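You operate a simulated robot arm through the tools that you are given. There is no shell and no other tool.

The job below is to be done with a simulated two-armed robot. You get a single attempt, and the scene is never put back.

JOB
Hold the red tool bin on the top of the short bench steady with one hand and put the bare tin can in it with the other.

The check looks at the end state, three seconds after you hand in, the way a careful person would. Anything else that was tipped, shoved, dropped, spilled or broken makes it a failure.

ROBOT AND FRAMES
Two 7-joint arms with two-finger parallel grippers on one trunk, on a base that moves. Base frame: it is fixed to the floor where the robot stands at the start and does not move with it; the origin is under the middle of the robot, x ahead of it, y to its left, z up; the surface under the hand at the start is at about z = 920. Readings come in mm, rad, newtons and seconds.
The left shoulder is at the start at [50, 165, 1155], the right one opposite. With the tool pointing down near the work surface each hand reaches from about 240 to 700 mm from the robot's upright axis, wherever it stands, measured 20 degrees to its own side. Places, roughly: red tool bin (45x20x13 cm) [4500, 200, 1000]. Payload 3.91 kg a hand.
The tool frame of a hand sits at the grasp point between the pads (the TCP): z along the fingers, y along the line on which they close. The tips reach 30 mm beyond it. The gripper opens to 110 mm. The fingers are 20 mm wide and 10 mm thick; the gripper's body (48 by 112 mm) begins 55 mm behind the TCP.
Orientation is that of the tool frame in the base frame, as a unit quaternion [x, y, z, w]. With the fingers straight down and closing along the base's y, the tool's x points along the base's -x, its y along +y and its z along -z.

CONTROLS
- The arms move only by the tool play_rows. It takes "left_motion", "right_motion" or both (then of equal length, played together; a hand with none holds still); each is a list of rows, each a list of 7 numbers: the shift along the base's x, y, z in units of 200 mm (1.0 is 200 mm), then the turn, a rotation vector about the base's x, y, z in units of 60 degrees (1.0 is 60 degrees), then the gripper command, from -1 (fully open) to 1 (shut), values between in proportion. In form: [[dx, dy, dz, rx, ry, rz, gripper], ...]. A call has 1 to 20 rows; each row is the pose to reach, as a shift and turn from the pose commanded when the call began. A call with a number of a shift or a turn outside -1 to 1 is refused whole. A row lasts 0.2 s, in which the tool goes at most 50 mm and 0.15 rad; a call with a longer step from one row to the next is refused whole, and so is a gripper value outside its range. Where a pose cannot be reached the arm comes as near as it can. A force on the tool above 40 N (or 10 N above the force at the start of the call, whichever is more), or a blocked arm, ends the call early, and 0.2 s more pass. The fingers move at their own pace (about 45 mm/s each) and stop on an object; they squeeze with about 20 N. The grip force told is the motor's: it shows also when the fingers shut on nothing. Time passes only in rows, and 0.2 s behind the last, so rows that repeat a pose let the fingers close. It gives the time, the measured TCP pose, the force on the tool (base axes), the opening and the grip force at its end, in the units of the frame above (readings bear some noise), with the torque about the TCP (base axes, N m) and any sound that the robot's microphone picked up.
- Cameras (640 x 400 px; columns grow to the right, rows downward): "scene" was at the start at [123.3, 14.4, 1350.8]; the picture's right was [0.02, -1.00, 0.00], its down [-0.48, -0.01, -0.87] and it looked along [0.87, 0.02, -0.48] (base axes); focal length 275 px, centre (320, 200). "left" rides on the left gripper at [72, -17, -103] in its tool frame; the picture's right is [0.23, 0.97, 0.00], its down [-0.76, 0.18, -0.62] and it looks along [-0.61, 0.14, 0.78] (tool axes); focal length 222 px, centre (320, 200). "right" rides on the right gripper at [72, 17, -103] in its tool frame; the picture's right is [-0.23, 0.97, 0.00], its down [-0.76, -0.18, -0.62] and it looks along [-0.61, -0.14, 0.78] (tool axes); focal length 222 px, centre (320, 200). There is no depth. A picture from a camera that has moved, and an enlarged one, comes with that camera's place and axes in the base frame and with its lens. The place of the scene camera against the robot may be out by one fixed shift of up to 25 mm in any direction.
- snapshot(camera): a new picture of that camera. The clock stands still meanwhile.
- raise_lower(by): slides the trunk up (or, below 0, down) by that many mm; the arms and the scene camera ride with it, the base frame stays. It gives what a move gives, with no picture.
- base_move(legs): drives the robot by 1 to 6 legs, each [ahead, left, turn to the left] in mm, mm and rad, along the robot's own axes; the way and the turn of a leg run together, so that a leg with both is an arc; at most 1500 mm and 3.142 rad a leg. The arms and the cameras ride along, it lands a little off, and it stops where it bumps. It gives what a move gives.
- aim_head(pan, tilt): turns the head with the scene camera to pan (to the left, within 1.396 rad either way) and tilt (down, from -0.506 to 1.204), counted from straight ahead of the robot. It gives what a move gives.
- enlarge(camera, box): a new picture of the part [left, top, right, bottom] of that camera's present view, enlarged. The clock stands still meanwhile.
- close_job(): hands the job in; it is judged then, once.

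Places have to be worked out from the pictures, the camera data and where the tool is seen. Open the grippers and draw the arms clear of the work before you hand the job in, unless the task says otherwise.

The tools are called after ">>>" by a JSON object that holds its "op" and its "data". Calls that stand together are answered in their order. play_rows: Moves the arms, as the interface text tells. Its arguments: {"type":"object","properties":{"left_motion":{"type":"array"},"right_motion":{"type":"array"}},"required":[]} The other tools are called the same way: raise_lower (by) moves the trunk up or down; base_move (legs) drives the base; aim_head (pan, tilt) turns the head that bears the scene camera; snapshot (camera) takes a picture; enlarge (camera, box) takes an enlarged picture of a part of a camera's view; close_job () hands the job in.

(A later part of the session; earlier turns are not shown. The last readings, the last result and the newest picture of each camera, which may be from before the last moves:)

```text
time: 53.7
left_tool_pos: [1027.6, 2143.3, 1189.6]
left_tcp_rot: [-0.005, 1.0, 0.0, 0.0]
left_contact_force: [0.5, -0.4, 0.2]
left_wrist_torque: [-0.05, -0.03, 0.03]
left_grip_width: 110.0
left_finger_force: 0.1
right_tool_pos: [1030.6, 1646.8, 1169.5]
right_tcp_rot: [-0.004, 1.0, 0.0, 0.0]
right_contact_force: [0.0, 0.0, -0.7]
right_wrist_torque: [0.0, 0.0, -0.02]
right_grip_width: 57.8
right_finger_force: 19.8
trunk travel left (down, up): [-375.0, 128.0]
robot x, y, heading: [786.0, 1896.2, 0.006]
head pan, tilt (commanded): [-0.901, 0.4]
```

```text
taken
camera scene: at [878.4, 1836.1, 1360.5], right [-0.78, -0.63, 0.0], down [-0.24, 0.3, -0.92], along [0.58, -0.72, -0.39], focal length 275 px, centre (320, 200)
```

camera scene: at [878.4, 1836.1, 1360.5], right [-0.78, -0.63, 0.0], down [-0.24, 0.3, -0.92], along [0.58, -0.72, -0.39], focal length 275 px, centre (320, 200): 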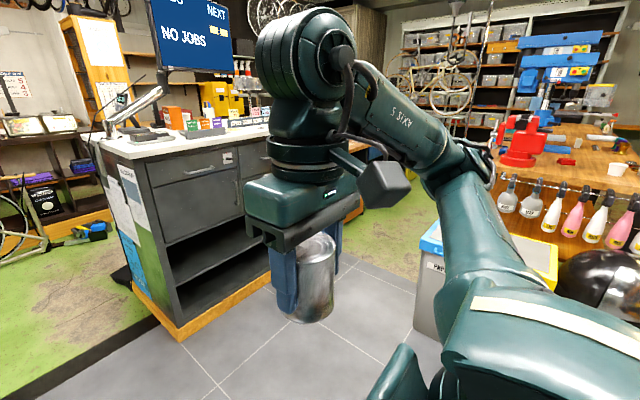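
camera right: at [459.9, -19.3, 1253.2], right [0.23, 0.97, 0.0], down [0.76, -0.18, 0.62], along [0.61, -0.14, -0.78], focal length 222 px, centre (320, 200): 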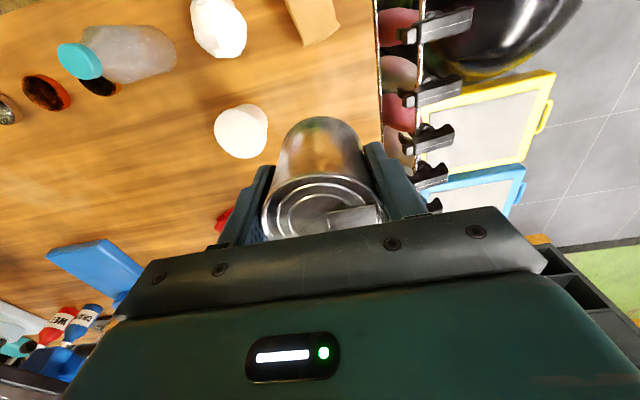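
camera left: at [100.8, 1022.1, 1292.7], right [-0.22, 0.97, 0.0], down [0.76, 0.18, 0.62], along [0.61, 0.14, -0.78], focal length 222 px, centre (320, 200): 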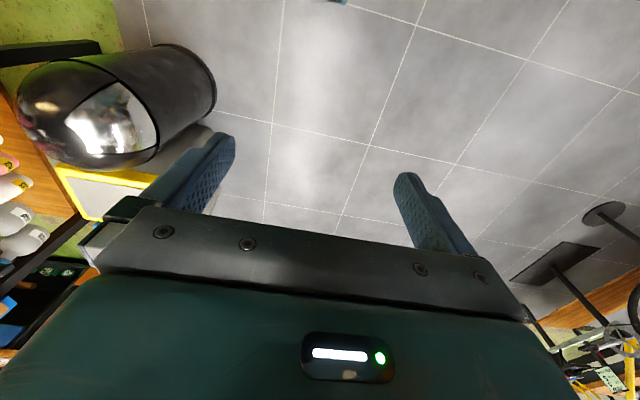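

A bike tyre hangs on the post out to y ≈ 2300, while my tucked hands now reach only about 350 mm forward. I'll turn left 90° here in the open and then check my pose before sliding through.

>>> {"op": "base_move", "data": {"legs": [[0, 0, 1.571]]}}

>>> {"op": "aim_head", "data": {"pan": -1.0, "tilt": 0.5}}

>>> {"op": "snapshot", "data": {"camera": "scene"}}

```text
time: 57.9
left_tool_pos: [541.0, 2137.0, 1191.0]
left_tcp_rot: [-0.707, 0.708, -0.001, 0.001]
left_contact_force: [0.1, 0.4, 0.5]
left_wrist_torque: [0.01, 0.0, 0.01]
left_grip_width: 110.0
left_finger_force: 0.0
right_tool_pos: [1037.5, 2135.1, 1169.4]
right_tcp_rot: [-0.706, 0.709, 0.0, 0.001]
right_contact_force: [0.1, -0.3, -0.5]
right_wrist_torque: [0.01, -0.02, 0.01]
right_grip_width: 57.8
right_finger_force: 19.9
trunk travel left (down, up): [-375.0, 128.0]
robot x, y, heading: [787.8, 1897.2, 1.566]
head pan, tilt (commanded): [-0.901, 0.4]
```

```text
time: 58.5
left_tool_pos: [542.4, 2138.0, 1190.5]
left_tcp_rot: [-0.707, 0.707, 0.0, 0.0]
left_contact_force: [-0.2, -0.1, 0.2]
left_wrist_torque: [-0.01, -0.01, -0.04]
left_grip_width: 109.9
left_finger_force: 0.1
right_tool_pos: [1037.1, 2134.7, 1169.3]
right_tcp_rot: [-0.706, 0.709, -0.001, 0.0]
right_contact_force: [-0.2, -0.1, -0.5]
right_wrist_torque: [0.01, -0.02, -0.01]
right_grip_width: 58.4
right_finger_force: 19.2
trunk travel left (down, up): [-375.0, 128.0]
robot x, y, heading: [790.7, 1894.7, 1.566]
head pan, tilt (commanded): [-1.0, 0.499]
```

```text
taken
camera scene: at [867.8, 1986.3, 1351.4], right [0.54, -0.84, 0.0], down [-0.4, -0.26, -0.88], along [0.74, 0.47, -0.48], focal length 275 px, centre (320, 200)
```

scene: 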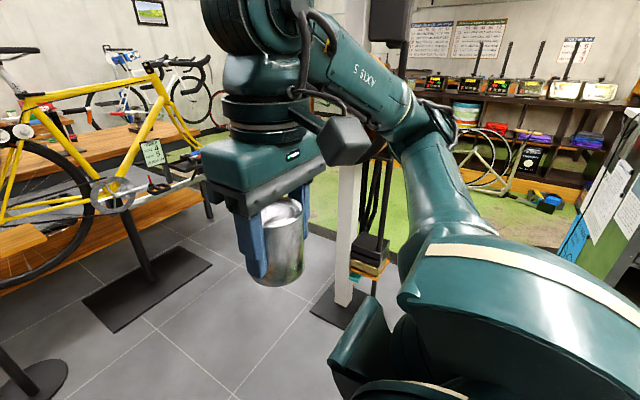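

Heading is 1.566 at (790,1895). I'll back up 40 mm to y ≈ 1855 and slide right 550 mm, then check the clearance to the stand and counter.

>>> {"op": "base_move", "data": {"legs": [[-40, 0, 0.005], [0, -550, 0]]}}

>>> {"op": "aim_head", "data": {"pan": -0.75, "tilt": 0.5}}

>>> {"op": "snapshot", "data": {"camera": "scene"}}

>>> {"op": "snapshot", "data": {"camera": "right"}}

>>> {"op": "aim_head", "data": {"pan": -1.39, "tilt": 0.6}}

>>> {"op": "snapshot", "data": {"camera": "scene"}}

```text
time: 64.4
left_tool_pos: [1095.8, 2097.6, 1189.7]
left_tcp_rot: [0.708, -0.706, 0.001, -0.001]
left_contact_force: [-0.4, -0.6, -0.2]
left_wrist_torque: [0.0, 0.0, 0.01]
left_grip_width: 110.0
left_finger_force: 0.1
right_tool_pos: [1590.4, 2098.5, 1169.9]
right_tcp_rot: [0.709, -0.705, -0.001, 0.0]
right_contact_force: [0.3, -0.2, -0.7]
right_wrist_torque: [-0.02, 0.01, 0.01]
right_grip_width: 57.9
right_finger_force: 19.3
trunk travel left (down, up): [-375.0, 128.0]
robot x, y, heading: [1344.0, 1857.1, 1.576]
head pan, tilt (commanded): [-1.0, 0.499]
```

```text
time: 65.1
left_tool_pos: [1095.6, 2098.2, 1190.4]
left_tcp_rot: [0.708, -0.706, 0.001, 0.0]
left_contact_force: [1.0, 0.2, 0.5]
left_wrist_torque: [-0.01, -0.02, 0.0]
left_grip_width: 110.0
left_finger_force: 0.0
right_tool_pos: [1590.6, 2097.4, 1169.2]
right_tcp_rot: [0.708, -0.706, -0.001, 0.0]
right_contact_force: [-0.5, 0.4, 0.1]
right_wrist_torque: [-0.01, -0.02, 0.0]
right_grip_width: 58.2
right_finger_force: 19.5
trunk travel left (down, up): [-375.0, 128.0]
robot x, y, heading: [1340.2, 1859.3, 1.577]
head pan, tilt (commanded): [-0.75, 0.499]
```

```text
taken
camera scene: at [1407.5, 1965.6, 1351.4], right [0.73, -0.68, 0.0], down [-0.33, -0.35, -0.88], along [0.6, 0.64, -0.48], focal length 275 px, centre (320, 200)
```

scene: 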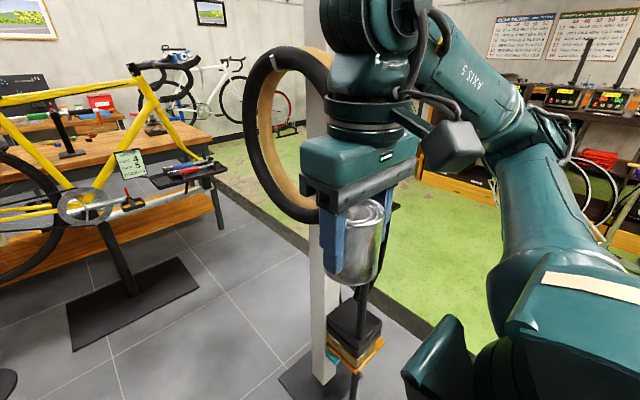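

```text
taken
camera right: at [1573.4, 2026.9, 1272.6], right [-0.97, 0.22, 0.0], down [0.18, 0.76, 0.62], along [0.14, 0.61, -0.78], focal length 222 px, centre (320, 200)
```

right: 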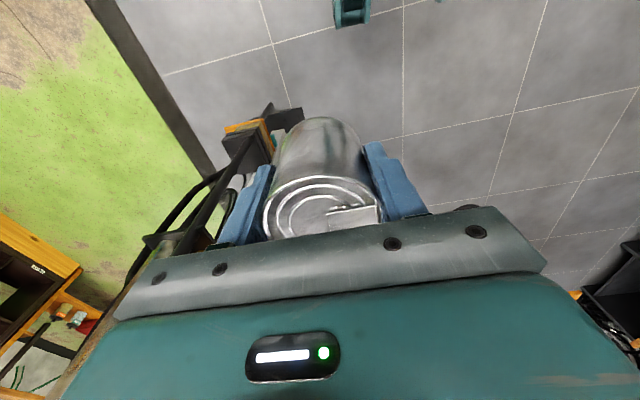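

```text
time: 66.2
left_tool_pos: [1094.8, 2097.2, 1190.4]
left_tcp_rot: [0.709, -0.705, 0.001, -0.001]
left_contact_force: [0.0, -0.1, -0.7]
left_wrist_torque: [0.03, 0.01, 0.0]
left_grip_width: 110.1
left_finger_force: 0.2
right_tool_pos: [1591.1, 2098.2, 1170.6]
right_tcp_rot: [0.708, -0.706, 0.001, 0.0]
right_contact_force: [-0.3, -0.9, -0.1]
right_wrist_torque: [-0.02, 0.0, -0.02]
right_grip_width: 58.1
right_finger_force: 20.2
trunk travel left (down, up): [-375.0, 128.0]
robot x, y, heading: [1347.0, 1856.8, 1.572]
head pan, tilt (commanded): [-1.389, 0.6]
```

```text
taken
camera scene: at [1432.5, 1915.2, 1342.3], right [0.18, -0.98, 0.0], down [-0.56, -0.1, -0.83], along [0.81, 0.15, -0.56], focal length 275 px, centre (320, 200)
```

scene: 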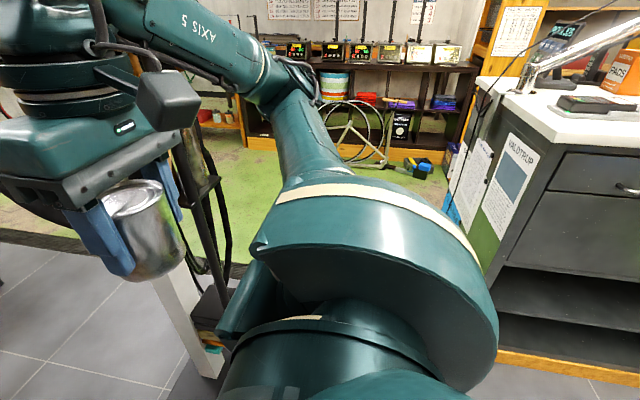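

The stand's wood plate triangulates to about (2062,2296,330) and the tyre edge to y ≈ 2290, against my front at about y = 2190, so there's roughly 100 mm to spare. I'll slide right another 450 mm and check again.

>>> {"op": "base_move", "data": {"legs": [[0, -450, 0]]}}

>>> {"op": "aim_head", "data": {"pan": 0.0, "tilt": 0.5}}

>>> {"op": "snapshot", "data": {"camera": "scene"}}

>>> {"op": "snapshot", "data": {"camera": "left"}}

>>> {"op": "aim_head", "data": {"pan": -1.39, "tilt": 0.3}}

>>> {"op": "snapshot", "data": {"camera": "scene"}}

```text
time: 70.7
left_tool_pos: [1548.8, 2098.1, 1190.0]
left_tcp_rot: [0.71, -0.704, 0.001, 0.0]
left_contact_force: [0.4, 0.1, -0.2]
left_wrist_torque: [0.0, 0.01, 0.0]
left_grip_width: 109.9
left_finger_force: 0.0
right_tool_pos: [2044.8, 2101.2, 1169.3]
right_tcp_rot: [0.711, -0.703, 0.001, 0.0]
right_contact_force: [0.1, 0.4, -0.7]
right_wrist_torque: [-0.01, -0.01, 0.03]
right_grip_width: 57.9
right_finger_force: 19.7
trunk travel left (down, up): [-375.0, 128.0]
robot x, y, heading: [1799.3, 1859.6, 1.575]
head pan, tilt (commanded): [-1.389, 0.6]
```

```text
time: 72.2
left_tool_pos: [1549.0, 2099.0, 1189.0]
left_tcp_rot: [0.71, -0.704, 0.001, 0.0]
left_contact_force: [0.6, -0.5, -0.3]
left_wrist_torque: [0.01, 0.01, -0.02]
left_grip_width: 110.0
left_finger_force: 0.0
right_tool_pos: [2044.3, 2102.4, 1169.3]
right_tcp_rot: [0.711, -0.704, 0.0, 0.0]
right_contact_force: [0.7, -0.5, 0.1]
right_wrist_torque: [0.01, 0.04, 0.0]
right_grip_width: 58.0
right_finger_force: 20.2
trunk travel left (down, up): [-375.0, 128.0]
robot x, y, heading: [1791.9, 1859.4, 1.576]
head pan, tilt (commanded): [0.0, 0.499]
```

```text
taken
camera scene: at [1799.0, 1992.3, 1351.4], right [1.0, 0.01, 0.0], down [0.0, -0.48, -0.88], along [-0.01, 0.88, -0.48], focal length 275 px, centre (320, 200)
```

scene: 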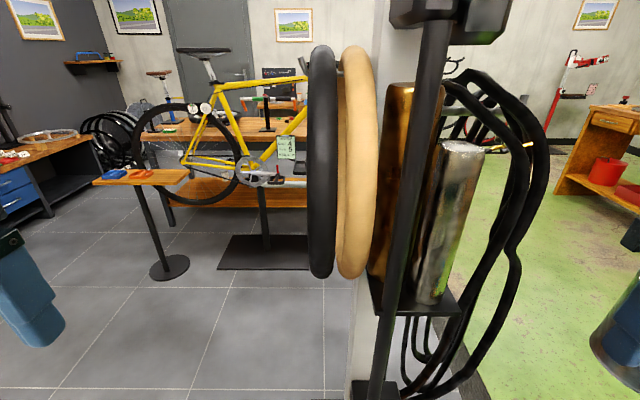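

```text
taken
camera left: at [1565.4, 2026.3, 1293.2], right [-0.97, -0.24, 0.0], down [-0.19, 0.76, 0.62], along [-0.15, 0.61, -0.78], focal length 222 px, centre (320, 200)
```

left: 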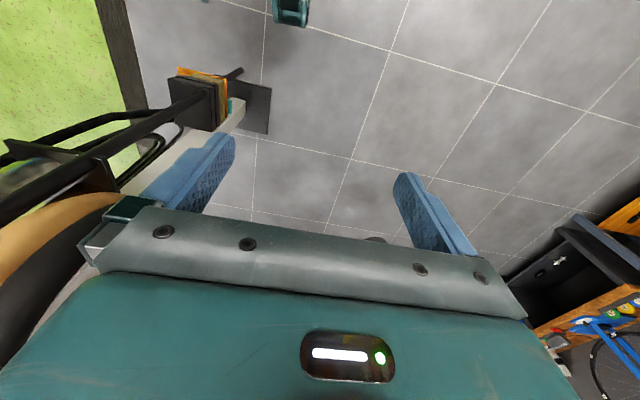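

```text
time: 73.7
left_tool_pos: [1548.2, 2100.0, 1190.0]
left_tcp_rot: [0.71, -0.704, 0.001, 0.0]
left_contact_force: [-0.4, 0.5, -0.5]
left_wrist_torque: [0.03, -0.01, -0.04]
left_grip_width: 109.7
left_finger_force: 0.1
right_tool_pos: [2044.7, 2102.0, 1171.2]
right_tcp_rot: [0.71, -0.704, 0.0, 0.0]
right_contact_force: [0.0, 0.4, 0.0]
right_wrist_torque: [0.01, 0.02, -0.03]
right_grip_width: 57.8
right_finger_force: 20.0
trunk travel left (down, up): [-375.0, 128.0]
robot x, y, heading: [1797.6, 1856.3, 1.577]
head pan, tilt (commanded): [-1.389, 0.3]
```

```text
taken
camera scene: at [1891.3, 1919.0, 1369.8], right [0.19, -0.98, 0.0], down [-0.29, -0.06, -0.96], along [0.94, 0.18, -0.3], focal length 275 px, centre (320, 200)
```

scene: 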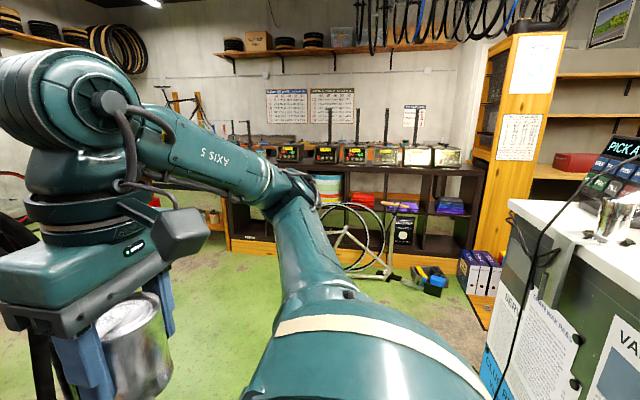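

The red bin is now in view at pixel (577,162), which works out to about (4440,316,1000) on a wooden bench at the back wall and matches the stated place. Clearances to the tyre, hoses and counter look about 100 mm, so I'll slide right another 600 mm.

>>> {"op": "base_move", "data": {"legs": [[0, -600, -0.004]]}}

>>> {"op": "aim_head", "data": {"pan": 0.3, "tilt": 0.45}}

>>> {"op": "snapshot", "data": {"camera": "scene"}}

>>> {"op": "aim_head", "data": {"pan": -1.39, "tilt": 0.35}}

>>> {"op": "snapshot", "data": {"camera": "scene"}}

```text
time: 79.4
left_tool_pos: [2143.1, 2103.1, 1188.5]
left_tcp_rot: [0.708, -0.707, 0.0, -0.001]
left_contact_force: [-0.1, 0.1, 0.6]
left_wrist_torque: [-0.02, 0.02, 0.02]
left_grip_width: 110.1
left_finger_force: 0.3
right_tool_pos: [2639.9, 2101.8, 1169.9]
right_tcp_rot: [-0.707, 0.708, 0.0, 0.001]
right_contact_force: [0.3, 0.7, 0.1]
right_wrist_torque: [0.03, 0.0, 0.0]
right_grip_width: 58.0
right_finger_force: 19.9
trunk travel left (down, up): [-375.0, 128.0]
robot x, y, heading: [2392.6, 1860.8, 1.565]
head pan, tilt (commanded): [-1.389, 0.3]
```

```text
time: 81.2
left_tool_pos: [2143.9, 2103.0, 1190.6]
left_tcp_rot: [-0.707, 0.708, -0.001, 0.0]
left_contact_force: [0.7, -0.6, 0.6]
left_wrist_torque: [0.0, 0.0, 0.02]
left_grip_width: 109.9
left_finger_force: 0.1
right_tool_pos: [2639.2, 2101.1, 1170.2]
right_tcp_rot: [-0.707, 0.707, 0.0, 0.0]
right_contact_force: [0.1, -0.1, -0.5]
right_wrist_torque: [0.01, 0.01, 0.01]
right_grip_width: 58.0
right_finger_force: 20.4
trunk travel left (down, up): [-375.0, 128.0]
robot x, y, heading: [2390.6, 1859.2, 1.566]
head pan, tilt (commanded): [0.3, 0.45]
```

```text
taken
camera scene: at [2366.3, 1991.0, 1355.8], right [0.96, 0.29, 0.0], down [0.13, -0.42, -0.9], along [-0.26, 0.86, -0.44], focal length 275 px, centre (320, 200)
```

scene: 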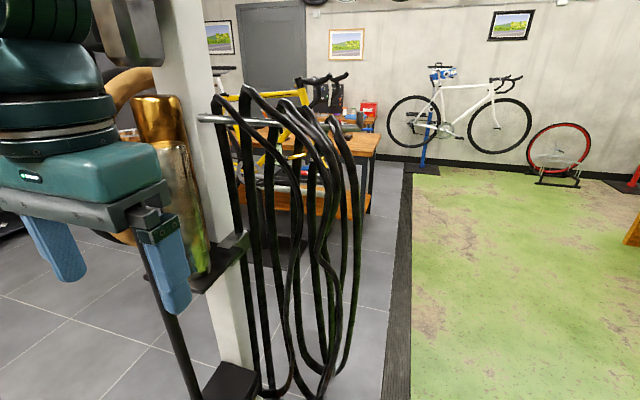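

```text
time: 82.9
left_tool_pos: [2143.1, 2102.0, 1189.3]
left_tcp_rot: [0.707, -0.707, 0.001, -0.001]
left_contact_force: [-0.1, -0.5, -0.5]
left_wrist_torque: [0.04, 0.0, -0.01]
left_grip_width: 110.0
left_finger_force: 0.1
right_tool_pos: [2639.1, 2100.9, 1169.6]
right_tcp_rot: [-0.706, 0.708, 0.0, 0.0]
right_contact_force: [0.2, 1.0, -0.6]
right_wrist_torque: [0.01, -0.05, 0.01]
right_grip_width: 58.0
right_finger_force: 19.5
trunk travel left (down, up): [-375.0, 128.0]
robot x, y, heading: [2390.1, 1859.7, 1.565]
head pan, tilt (commanded): [-1.389, 0.351]
```

```text
taken
camera scene: at [2484.8, 1919.8, 1365.0], right [0.18, -0.98, 0.0], down [-0.34, -0.06, -0.94], along [0.92, 0.17, -0.34], focal length 275 px, centre (320, 200)
```

scene: 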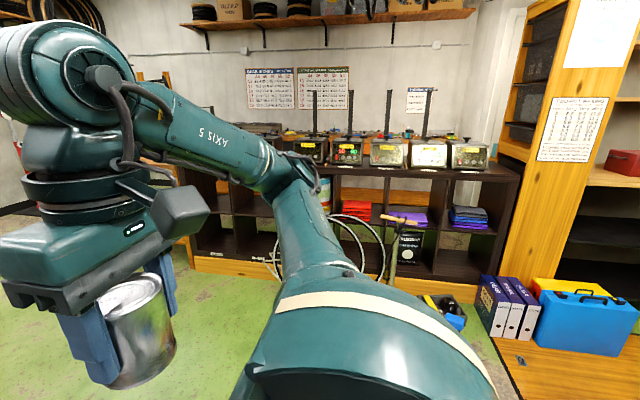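

The post, hoses and tyre are behind me now, and there are binders, a drill and cases on the floor near the back. I'll enlarge the region on the right to see the bin, bench and floor items better.

>>> {"op": "enlarge", "data": {"camera": "scene", "box": [400, 100, 640, 400]}}

>>> {"op": "base_move", "data": {"legs": [[0, -500, 0.005]]}}

>>> {"op": "aim_head", "data": {"pan": -1.39, "tilt": 0.35}}

>>> {"op": "snapshot", "data": {"camera": "scene"}}

```text
1.33 times, centred on (520, 250) of scene
camera zoom: at [2484.8, 1919.8, 1365.0], right [0.18, -0.98, 0.0], down [-0.34, -0.06, -0.94], along [0.92, 0.17, -0.34], focal length 366 px, centre (53, 133)
```

zoom: 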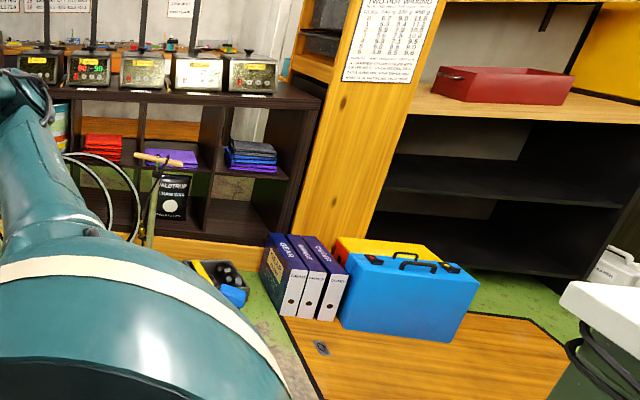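

```text
time: 87.8
left_tool_pos: [2652.6, 2102.5, 1191.2]
left_tcp_rot: [0.709, -0.705, 0.0, -0.001]
left_contact_force: [-0.8, -0.3, -0.2]
left_wrist_torque: [0.01, -0.01, 0.01]
left_grip_width: 109.9
left_finger_force: 0.1
right_tool_pos: [3146.1, 2103.3, 1170.2]
right_tcp_rot: [0.709, -0.706, 0.001, 0.0]
right_contact_force: [0.3, -0.4, -1.0]
right_wrist_torque: [0.03, 0.01, 0.0]
right_grip_width: 57.9
right_finger_force: 19.9
trunk travel left (down, up): [-375.0, 128.0]
robot x, y, heading: [2897.8, 1856.9, 1.573]
head pan, tilt (commanded): [-1.389, 0.351]
```

```text
time: 88.5
left_tool_pos: [2650.0, 2101.8, 1190.3]
left_tcp_rot: [0.709, -0.705, 0.001, -0.001]
left_contact_force: [0.3, 0.0, 0.6]
left_wrist_torque: [0.01, 0.0, 0.0]
left_grip_width: 110.1
left_finger_force: 0.1
right_tool_pos: [3146.5, 2101.7, 1170.9]
right_tcp_rot: [0.708, -0.707, 0.0, 0.0]
right_contact_force: [0.2, -0.6, -0.9]
right_wrist_torque: [-0.04, 0.03, 0.02]
right_grip_width: 58.0
right_finger_force: 19.8
trunk travel left (down, up): [-375.0, 128.0]
robot x, y, heading: [2897.3, 1863.0, 1.576]
head pan, tilt (commanded): [-1.389, 0.351]
```

```text
taken
camera scene: at [2993.1, 1920.1, 1365.0], right [0.18, -0.98, 0.0], down [-0.34, -0.06, -0.94], along [0.92, 0.17, -0.34], focal length 275 px, centre (320, 200)
```

scene: 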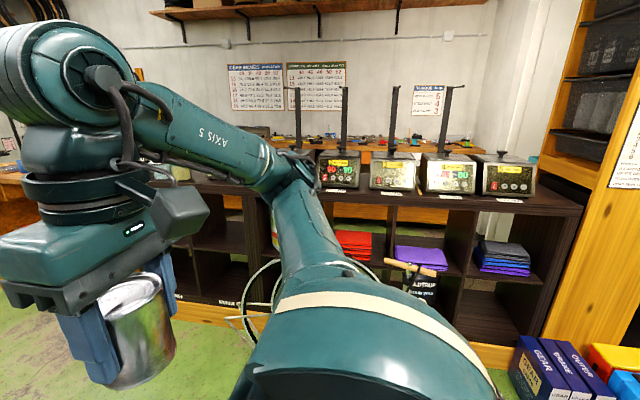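

From this view the bin's front bottom edge runs at x ≈ 4410-4460 from y ≈ 11 to 456, the bench front is near x ≈ 4150, and a blue case and binders stand on the floor at x ≥ 3900, y ≈ 470-1070. I'll go to about (3350,2050), clear of the counter corner, and turn to face +x.

>>> {"op": "base_move", "data": {"legs": [[190, 0, 0], [0, -450, 0], [0, 0, -1.576]]}}

>>> {"op": "aim_head", "data": {"pan": -0.7, "tilt": 0.4}}

>>> {"op": "snapshot", "data": {"camera": "scene"}}

>>> {"op": "aim_head", "data": {"pan": -1.39, "tilt": 0.5}}

>>> {"op": "snapshot", "data": {"camera": "scene"}}

```text
time: 97.8
left_tool_pos: [3582.8, 2296.3, 1189.2]
left_tcp_rot: [-0.005, 1.0, -0.001, 0.001]
left_contact_force: [-0.2, 0.1, -0.9]
left_wrist_torque: [0.0, -0.01, -0.02]
left_grip_width: 109.8
left_finger_force: 0.1
right_tool_pos: [3585.4, 1801.7, 1169.4]
right_tcp_rot: [-0.005, 1.0, 0.0, 0.0]
right_contact_force: [-0.1, -0.3, -0.2]
right_wrist_torque: [-0.01, -0.01, 0.01]
right_grip_width: 57.6
right_finger_force: 19.9
trunk travel left (down, up): [-375.0, 128.0]
robot x, y, heading: [3344.3, 2046.1, 0.008]
head pan, tilt (commanded): [-1.389, 0.351]
```

```text
time: 98.9
left_tool_pos: [3582.2, 2296.8, 1189.5]
left_tcp_rot: [-0.005, 1.0, -0.001, 0.001]
left_contact_force: [-0.2, -0.2, -0.6]
left_wrist_torque: [0.01, 0.0, 0.02]
left_grip_width: 110.4
left_finger_force: 0.0
right_tool_pos: [3585.4, 1801.4, 1170.2]
right_tcp_rot: [-0.005, 1.0, 0.0, 0.0]
right_contact_force: [-0.9, 0.3, -0.5]
right_wrist_torque: [0.01, -0.04, 0.0]
right_grip_width: 58.2
right_finger_force: 19.5
trunk travel left (down, up): [-375.0, 128.0]
robot x, y, heading: [3340.6, 2044.7, 0.009]
head pan, tilt (commanded): [-0.7, 0.4]
```

```text
taken
camera scene: at [3446.7, 2001.9, 1360.5], right [-0.64, -0.77, 0.0], down [-0.3, 0.25, -0.92], along [0.71, -0.59, -0.39], focal length 275 px, centre (320, 200)
```

scene: 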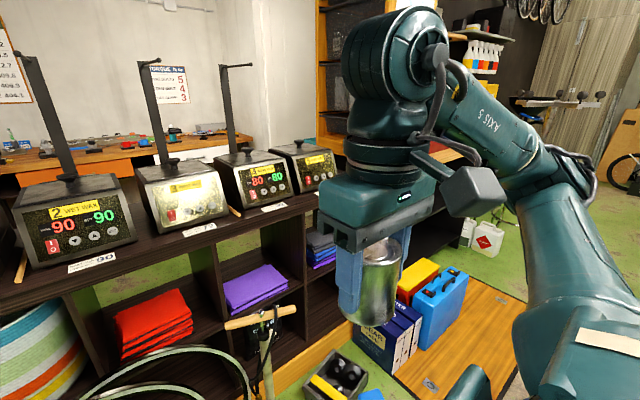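

```text
time: 100.0
left_tool_pos: [3582.5, 2295.6, 1190.0]
left_tcp_rot: [-0.006, 1.0, -0.001, 0.0]
left_contact_force: [0.1, 0.0, 0.6]
left_wrist_torque: [0.0, 0.01, 0.01]
left_grip_width: 110.3
left_finger_force: 0.0
right_tool_pos: [3585.5, 1800.2, 1169.2]
right_tcp_rot: [-0.004, 1.0, -0.001, 0.001]
right_contact_force: [0.3, -0.1, -0.4]
right_wrist_torque: [0.01, -0.02, 0.0]
right_grip_width: 58.1
right_finger_force: 20.9
trunk travel left (down, up): [-375.0, 128.0]
robot x, y, heading: [3345.1, 2047.5, 0.008]
head pan, tilt (commanded): [-1.389, 0.499]
```

```text
taken
camera scene: at [3392.7, 1971.7, 1351.4], right [-0.98, -0.19, 0.0], down [-0.09, 0.47, -0.88], along [0.17, -0.86, -0.48], focal length 275 px, centre (320, 200)
```

scene: 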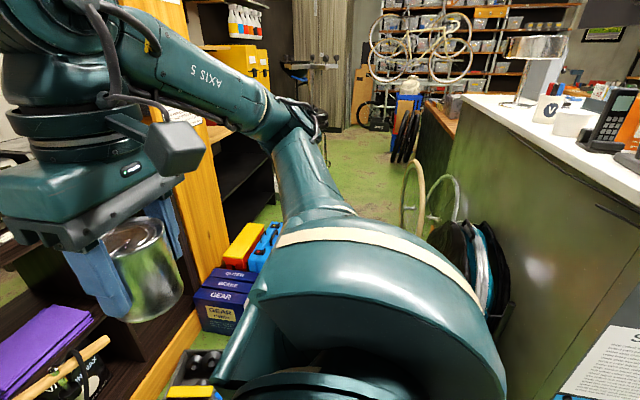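

I'm facing +x at (3345,2047); tyres lean on the counter's back out to about x = 3170, and the case and binders start at x ≈ 3915. I'll travel at x ≈ 3530, between them, first sliding 700 mm right and then looking.

>>> {"op": "base_move", "data": {"legs": [[185, 0, -0.008], [0, -700, 0]]}}

>>> {"op": "aim_head", "data": {"pan": -1.39, "tilt": 0.5}}

>>> {"op": "snapshot", "data": {"camera": "scene"}}

>>> {"op": "aim_head", "data": {"pan": -0.7, "tilt": 0.5}}

>>> {"op": "snapshot", "data": {"camera": "scene"}}

```text
time: 107.7
left_tool_pos: [3768.5, 1588.2, 1189.1]
left_tcp_rot: [0.001, 1.0, -0.001, 0.0]
left_contact_force: [0.3, 0.4, -0.2]
left_wrist_torque: [-0.01, 0.0, -0.01]
left_grip_width: 109.9
left_finger_force: 0.0
right_tool_pos: [3765.1, 1091.5, 1169.6]
right_tcp_rot: [0.002, 1.0, -0.001, 0.0]
right_contact_force: [-0.3, -0.4, -1.3]
right_wrist_torque: [0.0, -0.01, 0.03]
right_grip_width: 57.8
right_finger_force: 19.9
trunk travel left (down, up): [-375.0, 128.0]
robot x, y, heading: [3528.2, 1342.9, -0.003]
head pan, tilt (commanded): [-1.389, 0.499]
```

```text
time: 108.3
left_tool_pos: [3767.4, 1588.5, 1189.6]
left_tcp_rot: [0.001, 1.0, -0.001, 0.001]
left_contact_force: [-0.6, -0.7, 0.2]
left_wrist_torque: [-0.01, 0.01, 0.03]
left_grip_width: 110.2
left_finger_force: 0.0
right_tool_pos: [3764.7, 1092.7, 1169.1]
right_tcp_rot: [0.001, 1.0, 0.0, 0.0]
right_contact_force: [0.2, 0.2, -0.7]
right_wrist_torque: [-0.01, -0.03, -0.01]
right_grip_width: 57.8
right_finger_force: 19.8
trunk travel left (down, up): [-375.0, 128.0]
robot x, y, heading: [3528.0, 1340.7, -0.004]
head pan, tilt (commanded): [-1.389, 0.499]
```

```text
taken
camera scene: at [3574.5, 1265.1, 1351.4], right [-0.98, -0.18, 0.0], down [-0.08, 0.47, -0.88], along [0.16, -0.86, -0.48], focal length 275 px, centre (320, 200)
```

scene: 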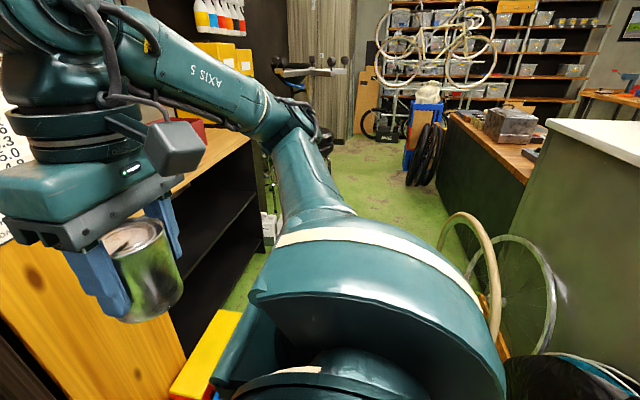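

```text
time: 109.4
left_tool_pos: [3768.0, 1587.8, 1189.9]
left_tcp_rot: [0.001, 1.0, -0.001, 0.0]
left_contact_force: [0.9, 0.2, 0.3]
left_wrist_torque: [0.01, 0.03, 0.02]
left_grip_width: 109.8
left_finger_force: 0.1
right_tool_pos: [3764.7, 1092.4, 1169.3]
right_tcp_rot: [0.001, 1.0, -0.001, 0.0]
right_contact_force: [-0.3, -0.6, -1.0]
right_wrist_torque: [0.02, -0.03, 0.0]
right_grip_width: 58.3
right_finger_force: 20.1
trunk travel left (down, up): [-375.0, 128.0]
robot x, y, heading: [3527.0, 1341.2, -0.004]
head pan, tilt (commanded): [-0.7, 0.499]
```

```text
taken
camera scene: at [3627.7, 1295.8, 1351.4], right [-0.65, -0.76, 0.0], down [-0.36, 0.31, -0.88], along [0.67, -0.57, -0.48], focal length 275 px, centre (320, 200)
```

scene: 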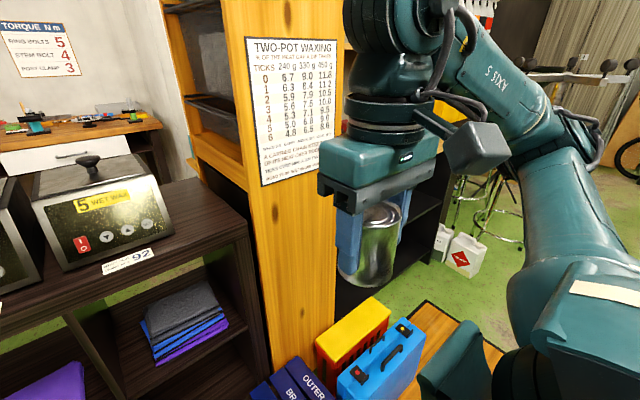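

The corridor is clear at this line: the tyres end near x ≈ 3110 and the orange cabinet's front is near x ≈ 4180, y 743-1050. I'll slide right 700 mm and look at the bench and bin.

>>> {"op": "base_move", "data": {"legs": [[0, -700, 0.003]]}}

>>> {"op": "aim_head", "data": {"pan": -0.25, "tilt": 0.45}}

>>> {"op": "snapshot", "data": {"camera": "scene"}}

>>> {"op": "aim_head", "data": {"pan": -1.2, "tilt": 0.5}}

>>> {"op": "snapshot", "data": {"camera": "scene"}}

```text
time: 116.0
left_tool_pos: [3765.2, 881.2, 1189.1]
left_tcp_rot: [0.002, 1.0, -0.001, 0.0]
left_contact_force: [0.9, 0.3, 0.3]
left_wrist_torque: [0.02, 0.0, -0.01]
left_grip_width: 110.0
left_finger_force: 0.0
right_tool_pos: [3761.4, 386.0, 1169.2]
right_tcp_rot: [0.004, 1.0, 0.0, 0.0]
right_contact_force: [-0.3, -0.5, 0.0]
right_wrist_torque: [0.0, 0.01, -0.01]
right_grip_width: 57.9
right_finger_force: 19.9
trunk travel left (down, up): [-375.0, 128.0]
robot x, y, heading: [3523.4, 636.0, -0.01]
head pan, tilt (commanded): [-0.7, 0.499]
```

```text
time: 116.9
left_tool_pos: [3765.5, 880.5, 1190.2]
left_tcp_rot: [0.002, 1.0, -0.001, 0.0]
left_contact_force: [-0.3, 0.1, 0.4]
left_wrist_torque: [-0.02, -0.04, 0.0]
left_grip_width: 109.8
left_finger_force: 0.1
right_tool_pos: [3759.5, 386.7, 1170.4]
right_tcp_rot: [0.003, 1.0, 0.0, 0.0]
right_contact_force: [-0.7, 1.2, -0.2]
right_wrist_torque: [-0.02, 0.01, -0.01]
right_grip_width: 58.2
right_finger_force: 19.9
trunk travel left (down, up): [-375.0, 128.0]
robot x, y, heading: [3518.6, 637.5, -0.004]
head pan, tilt (commanded): [-0.25, 0.45]
```

```text
taken
camera scene: at [3643.6, 625.8, 1355.8], right [-0.25, -0.97, 0.0], down [-0.42, 0.11, -0.9], along [0.87, -0.23, -0.44], focal length 275 px, centre (320, 200)
```

scene: 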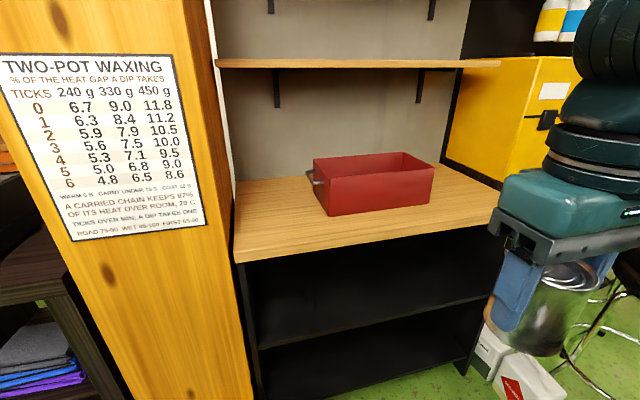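

```text
time: 118.1
left_tool_pos: [3766.2, 882.1, 1189.7]
left_tcp_rot: [0.003, 1.0, -0.001, 0.001]
left_contact_force: [-0.3, -0.2, 0.0]
left_wrist_torque: [0.02, 0.0, -0.02]
left_grip_width: 110.2
left_finger_force: 0.0
right_tool_pos: [3761.4, 385.8, 1169.5]
right_tcp_rot: [0.003, 1.0, 0.0, 0.0]
right_contact_force: [0.5, 0.2, -0.5]
right_wrist_torque: [0.02, 0.02, 0.01]
right_grip_width: 57.9
right_finger_force: 20.5
trunk travel left (down, up): [-375.0, 128.0]
robot x, y, heading: [3523.8, 637.1, -0.007]
head pan, tilt (commanded): [-1.201, 0.499]
```

```text
taken
camera scene: at [3587.1, 564.2, 1351.4], right [-0.93, -0.36, 0.0], down [-0.17, 0.45, -0.88], along [0.31, -0.82, -0.48], focal length 275 px, centre (320, 200)
```

scene: 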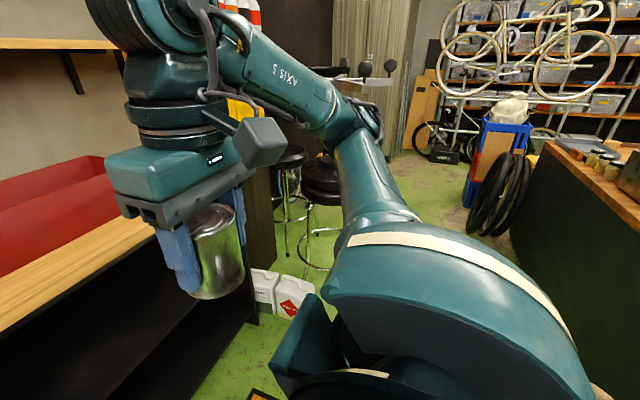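

I have a clear view: the bin stands on the short bench with a wall shelf above it at about z = 1357, whose front edge is near x ≈ 4520. I'll go back to that view and enlarge the bin to measure its corners.

>>> {"op": "aim_head", "data": {"pan": -0.25, "tilt": 0.45}}

>>> {"op": "enlarge", "data": {"camera": "scene", "box": [220, 120, 500, 280]}}

>>> {"op": "enlarge", "data": {"camera": "scene", "box": [200, 0, 520, 140]}}

```text
time: 119.4
left_tool_pos: [3766.3, 881.9, 1190.3]
left_tcp_rot: [0.004, 1.0, 0.0, 0.0]
left_contact_force: [-0.5, -0.4, -0.1]
left_wrist_torque: [0.01, 0.02, 0.01]
left_grip_width: 110.0
left_finger_force: 0.1
right_tool_pos: [3761.2, 385.2, 1168.4]
right_tcp_rot: [0.004, 1.0, 0.001, 0.0]
right_contact_force: [0.4, 0.1, -0.8]
right_wrist_torque: [0.02, 0.0, 0.0]
right_grip_width: 58.0
right_finger_force: 20.0
trunk travel left (down, up): [-375.0, 128.0]
robot x, y, heading: [3527.6, 639.4, -0.004]
head pan, tilt (commanded): [-0.25, 0.45]
```

```text
2.29 times, centred on (360, 200) of scene
camera zoom: at [3643.6, 625.8, 1355.8], right [-0.25, -0.97, 0.0], down [-0.42, 0.11, -0.9], along [0.87, -0.23, -0.44], focal length 628 px, centre (229, 200)
```

zoom: 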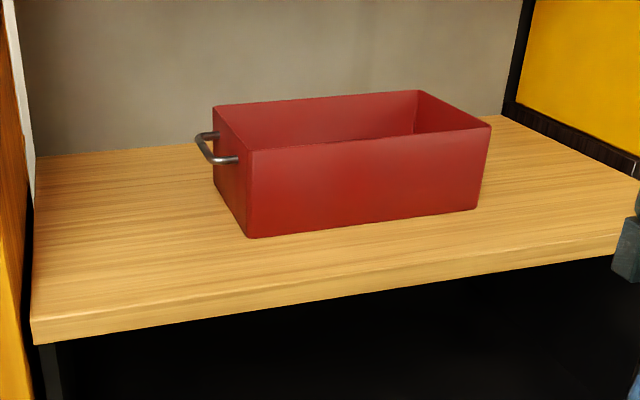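

```text
2.00 times, centred on (360, 70) of scene
camera zoom: at [3643.6, 625.8, 1355.8], right [-0.25, -0.97, 0.0], down [-0.42, 0.11, -0.9], along [0.87, -0.23, -0.44], focal length 550 px, centre (240, 460)
```

zoom: 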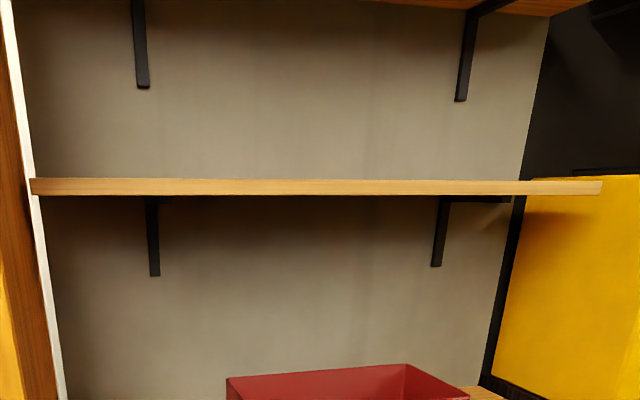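

Using the bin's 20 x 13 cm section, the bench top comes out at z ≈ 918, and the bin's front wall is at x ≈ 4360-4385 with y from about 33 to 402. I'll look down at the floor cases now, since they decide where my base can stand.

>>> {"op": "aim_head", "data": {"pan": 0.0, "tilt": 0.85}}

>>> {"op": "snapshot", "data": {"camera": "scene"}}

>>> {"op": "aim_head", "data": {"pan": -0.6, "tilt": 0.85}}

>>> {"op": "snapshot", "data": {"camera": "scene"}}

>>> {"op": "snapshot", "data": {"camera": "left"}}

>>> {"op": "snapshot", "data": {"camera": "right"}}

```text
time: 120.2
left_tool_pos: [3765.1, 882.7, 1189.7]
left_tcp_rot: [0.003, 1.0, 0.0, 0.0]
left_contact_force: [-0.7, -0.8, -0.6]
left_wrist_torque: [0.0, 0.03, -0.02]
left_grip_width: 110.1
left_finger_force: 0.1
right_tool_pos: [3760.5, 385.1, 1169.6]
right_tcp_rot: [0.004, 1.0, 0.0, 0.001]
right_contact_force: [0.4, 0.0, 0.0]
right_wrist_torque: [-0.01, -0.01, 0.02]
right_grip_width: 58.0
right_finger_force: 19.9
trunk travel left (down, up): [-375.0, 128.0]
robot x, y, heading: [3522.4, 637.4, -0.009]
head pan, tilt (commanded): [0.0, 0.85]
```

```text
taken
camera scene: at [3632.9, 648.6, 1321.4], right [-0.01, -1.0, 0.0], down [-0.75, 0.01, -0.66], along [0.66, 0.0, -0.75], focal length 275 px, centre (320, 200)
```

scene: 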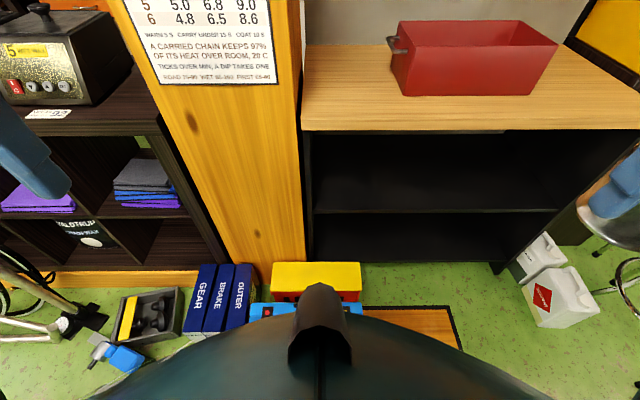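

```text
time: 121.2
left_tool_pos: [3764.5, 882.1, 1190.4]
left_tcp_rot: [0.003, 1.0, -0.002, 0.0]
left_contact_force: [0.5, 0.0, 0.9]
left_wrist_torque: [-0.01, 0.0, 0.0]
left_grip_width: 110.0
left_finger_force: 0.0
right_tool_pos: [3760.3, 385.5, 1170.5]
right_tcp_rot: [0.004, 1.0, 0.0, 0.0]
right_contact_force: [0.4, 0.2, 0.3]
right_wrist_torque: [0.02, -0.01, 0.0]
right_grip_width: 58.2
right_finger_force: 20.0
trunk travel left (down, up): [-375.0, 128.0]
robot x, y, heading: [3523.5, 633.7, -0.006]
head pan, tilt (commanded): [-0.6, 0.85]
```

```text
taken
camera scene: at [3619.0, 604.6, 1321.4], right [-0.57, -0.82, 0.0], down [-0.62, 0.43, -0.66], along [0.54, -0.38, -0.75], focal length 275 px, centre (320, 200)
```

scene: 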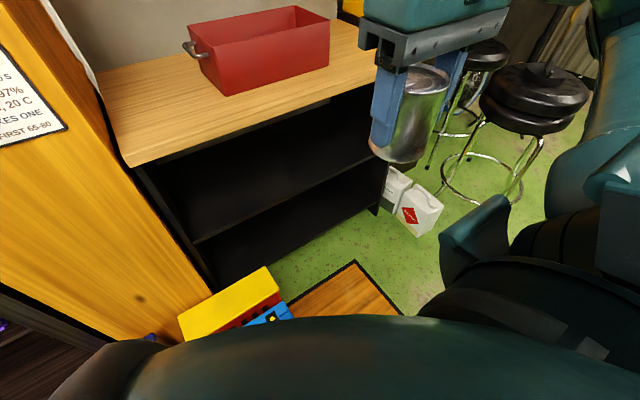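

```text
taken
camera left: at [3692.8, 865.1, 1293.1], right [-0.22, 0.98, 0.0], down [0.76, 0.17, 0.62], along [0.61, 0.14, -0.78], focal length 222 px, centre (320, 200)
```

left: 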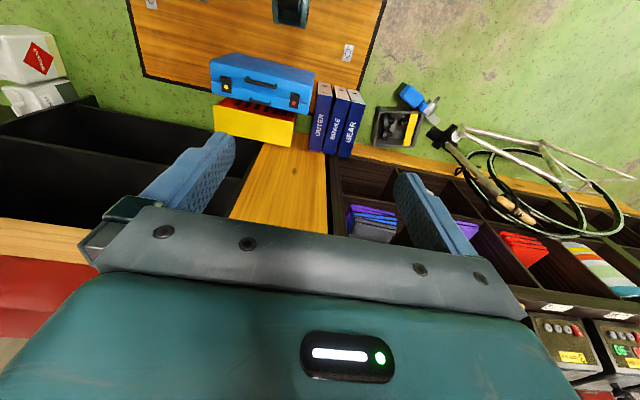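

```text
taken
camera right: at [3687.6, 404.5, 1272.5], right [0.23, 0.97, 0.0], down [0.76, -0.18, 0.62], along [0.61, -0.15, -0.78], focal length 222 px, centre (320, 200)
```

right: 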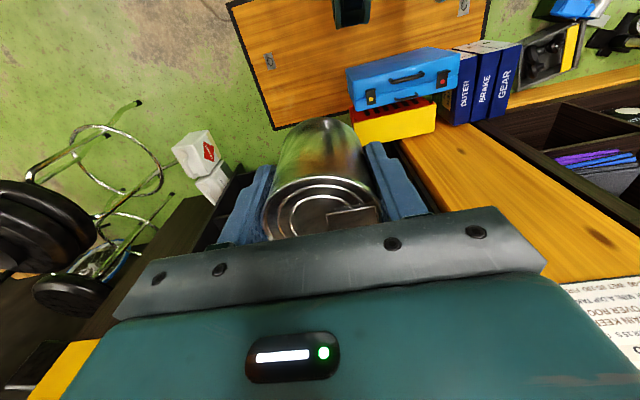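

The wrist view puts the blue case's near corner at about (3894,470-487) on the floor, and the tall cabinet at y > 695 threatens my left elbow. I'll therefore stand at about (3890,-50) turned left about 0.38 rad, and first I slide right 690 mm.

>>> {"op": "base_move", "data": {"legs": [[0, -690, 0.006]]}}

>>> {"op": "aim_head", "data": {"pan": 0.0, "tilt": 0.45}}

>>> {"op": "snapshot", "data": {"camera": "scene"}}

>>> {"op": "aim_head", "data": {"pan": -0.9, "tilt": 0.45}}

>>> {"op": "snapshot", "data": {"camera": "scene"}}

```text
time: 127.8
left_tool_pos: [3762.6, 194.5, 1190.2]
left_tcp_rot: [-0.01, 1.0, -0.001, 0.0]
left_contact_force: [0.2, 0.1, -0.1]
left_wrist_torque: [0.0, -0.03, 0.03]
left_grip_width: 109.9
left_finger_force: 0.0
right_tool_pos: [3770.3, -300.6, 1169.8]
right_tcp_rot: [-0.009, 1.0, 0.0, 0.0]
right_contact_force: [0.0, 1.1, -0.5]
right_wrist_torque: [-0.01, 0.01, -0.01]
right_grip_width: 57.8
right_finger_force: 19.4
trunk travel left (down, up): [-375.0, 128.0]
robot x, y, heading: [3525.7, -55.7, 0.018]
head pan, tilt (commanded): [-0.6, 0.85]
```

```text
time: 128.8
left_tool_pos: [3764.2, 195.5, 1190.9]
left_tcp_rot: [-0.009, 1.0, -0.001, 0.001]
left_contact_force: [-0.5, 0.2, 0.1]
left_wrist_torque: [-0.01, -0.03, 0.03]
left_grip_width: 110.3
left_finger_force: 0.0
right_tool_pos: [3769.8, -300.9, 1169.2]
right_tcp_rot: [-0.009, 1.0, 0.0, 0.0]
right_contact_force: [1.8, 0.7, -0.6]
right_wrist_torque: [0.02, 0.02, 0.04]
right_grip_width: 57.9
right_finger_force: 20.0
trunk travel left (down, up): [-375.0, 128.0]
robot x, y, heading: [3526.0, -51.4, 0.017]
head pan, tilt (commanded): [0.0, 0.45]
```

```text
taken
camera scene: at [3650.2, -41.3, 1355.8], right [0.02, -1.0, 0.0], down [-0.44, -0.01, -0.9], along [0.9, 0.01, -0.44], focal length 275 px, centre (320, 200)
```

scene: 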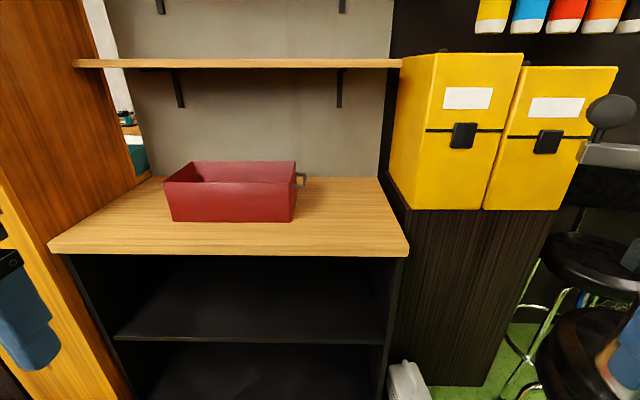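

```text
time: 129.9
left_tool_pos: [3762.4, 194.0, 1190.0]
left_tcp_rot: [-0.01, 1.0, -0.001, 0.001]
left_contact_force: [-0.4, 0.3, 0.1]
left_wrist_torque: [0.01, 0.0, 0.04]
left_grip_width: 110.0
left_finger_force: 0.1
right_tool_pos: [3771.3, -301.3, 1170.1]
right_tcp_rot: [-0.009, 1.0, -0.001, 0.0]
right_contact_force: [-0.1, -0.1, -0.9]
right_wrist_torque: [0.03, -0.01, 0.0]
right_grip_width: 58.0
right_finger_force: 19.7
trunk travel left (down, up): [-375.0, 128.0]
robot x, y, heading: [3521.5, -54.7, 0.018]
head pan, tilt (commanded): [-0.901, 0.45]
```

```text
taken
camera scene: at [3616.7, -113.8, 1355.8], right [-0.77, -0.64, 0.0], down [-0.28, 0.34, -0.9], along [0.57, -0.7, -0.44], focal length 275 px, centre (320, 200)
```

scene: 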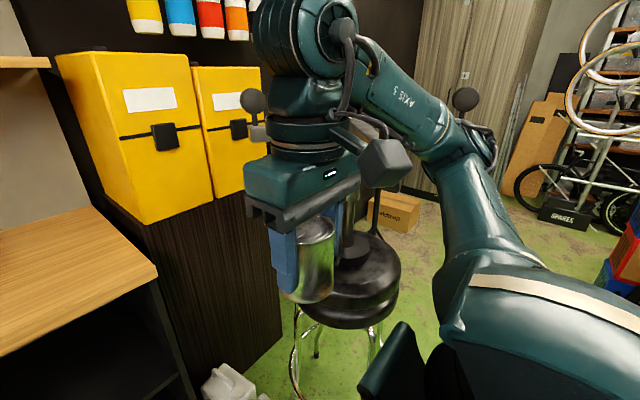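

Now I can also see a dark cabinet with tall yellow boxes right of the bench (front x ≈ 4455, y ≤ -310), so my right elbow needs room too. Standing at about (3785,25) with heading 0.25 balances both sides, so I'll turn and move there.

>>> {"op": "base_move", "data": {"legs": [[0, 0, 0.232], [276, 12, 0]]}}

>>> {"op": "aim_head", "data": {"pan": 0.05, "tilt": 0.5}}

>>> {"op": "snapshot", "data": {"camera": "scene"}}

>>> {"op": "snapshot", "data": {"camera": "left"}}

>>> {"op": "snapshot", "data": {"camera": "right"}}

```text
time: 131.6
left_tool_pos: [3709.7, 245.5, 1190.0]
left_tcp_rot: [-0.125, 0.992, -0.001, 0.001]
left_contact_force: [-0.6, 0.5, 0.4]
left_wrist_torque: [0.01, 0.01, 0.0]
left_grip_width: 109.8
left_finger_force: 0.0
right_tool_pos: [3830.6, -235.9, 1170.6]
right_tcp_rot: [-0.125, 0.992, 0.001, 0.001]
right_contact_force: [-0.7, 0.1, -0.4]
right_wrist_torque: [-0.01, 0.02, 0.01]
right_grip_width: 58.0
right_finger_force: 19.5
trunk travel left (down, up): [-375.0, 128.0]
robot x, y, heading: [3539.0, -52.6, 0.249]
head pan, tilt (commanded): [-0.901, 0.45]
stopped in leg 2: the robot was blocked; the commanded pose is now the measured one
```

```text
time: 132.8
left_tool_pos: [3709.1, 244.4, 1189.3]
left_tcp_rot: [-0.125, 0.992, -0.001, 0.0]
left_contact_force: [-1.4, -0.2, 0.7]
left_wrist_torque: [-0.03, 0.0, 0.0]
left_grip_width: 109.9
left_finger_force: 0.1
right_tool_pos: [3829.9, -235.9, 1169.3]
right_tcp_rot: [-0.125, 0.992, 0.0, 0.001]
right_contact_force: [-0.1, 0.0, 0.1]
right_wrist_torque: [0.01, 0.0, 0.01]
right_grip_width: 58.2
right_finger_force: 19.7
trunk travel left (down, up): [-375.0, 128.0]
robot x, y, heading: [3535.0, -53.9, 0.253]
head pan, tilt (commanded): [0.051, 0.499]
```

```text
taken
camera scene: at [3654.7, -6.3, 1351.4], right [0.29, -0.96, 0.0], down [-0.46, -0.14, -0.88], along [0.84, 0.26, -0.48], focal length 275 px, centre (320, 200)
```

scene: 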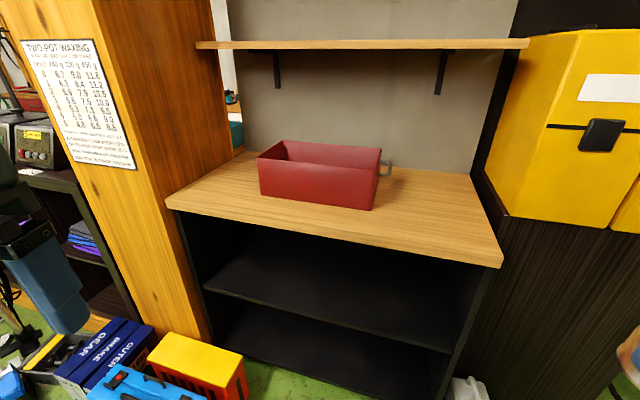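

```text
taken
camera left: at [3643.2, 211.1, 1293.2], right [-0.46, 0.89, 0.0], down [0.69, 0.36, 0.62], along [0.55, 0.29, -0.78], focal length 222 px, centre (320, 200)
```

left: 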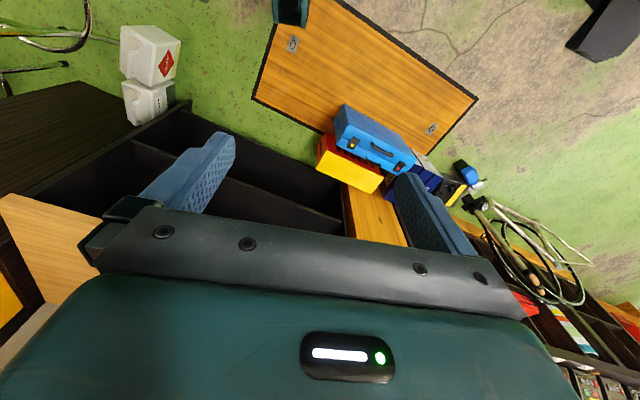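

```text
taken
camera right: at [3755.1, -235.7, 1272.6], right [-0.02, 1.0, 0.0], down [0.78, 0.02, 0.62], along [0.62, 0.01, -0.78], focal length 222 px, centre (320, 200)
```

right: 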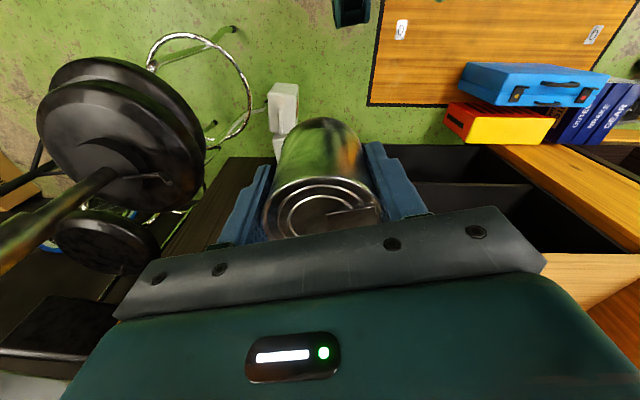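

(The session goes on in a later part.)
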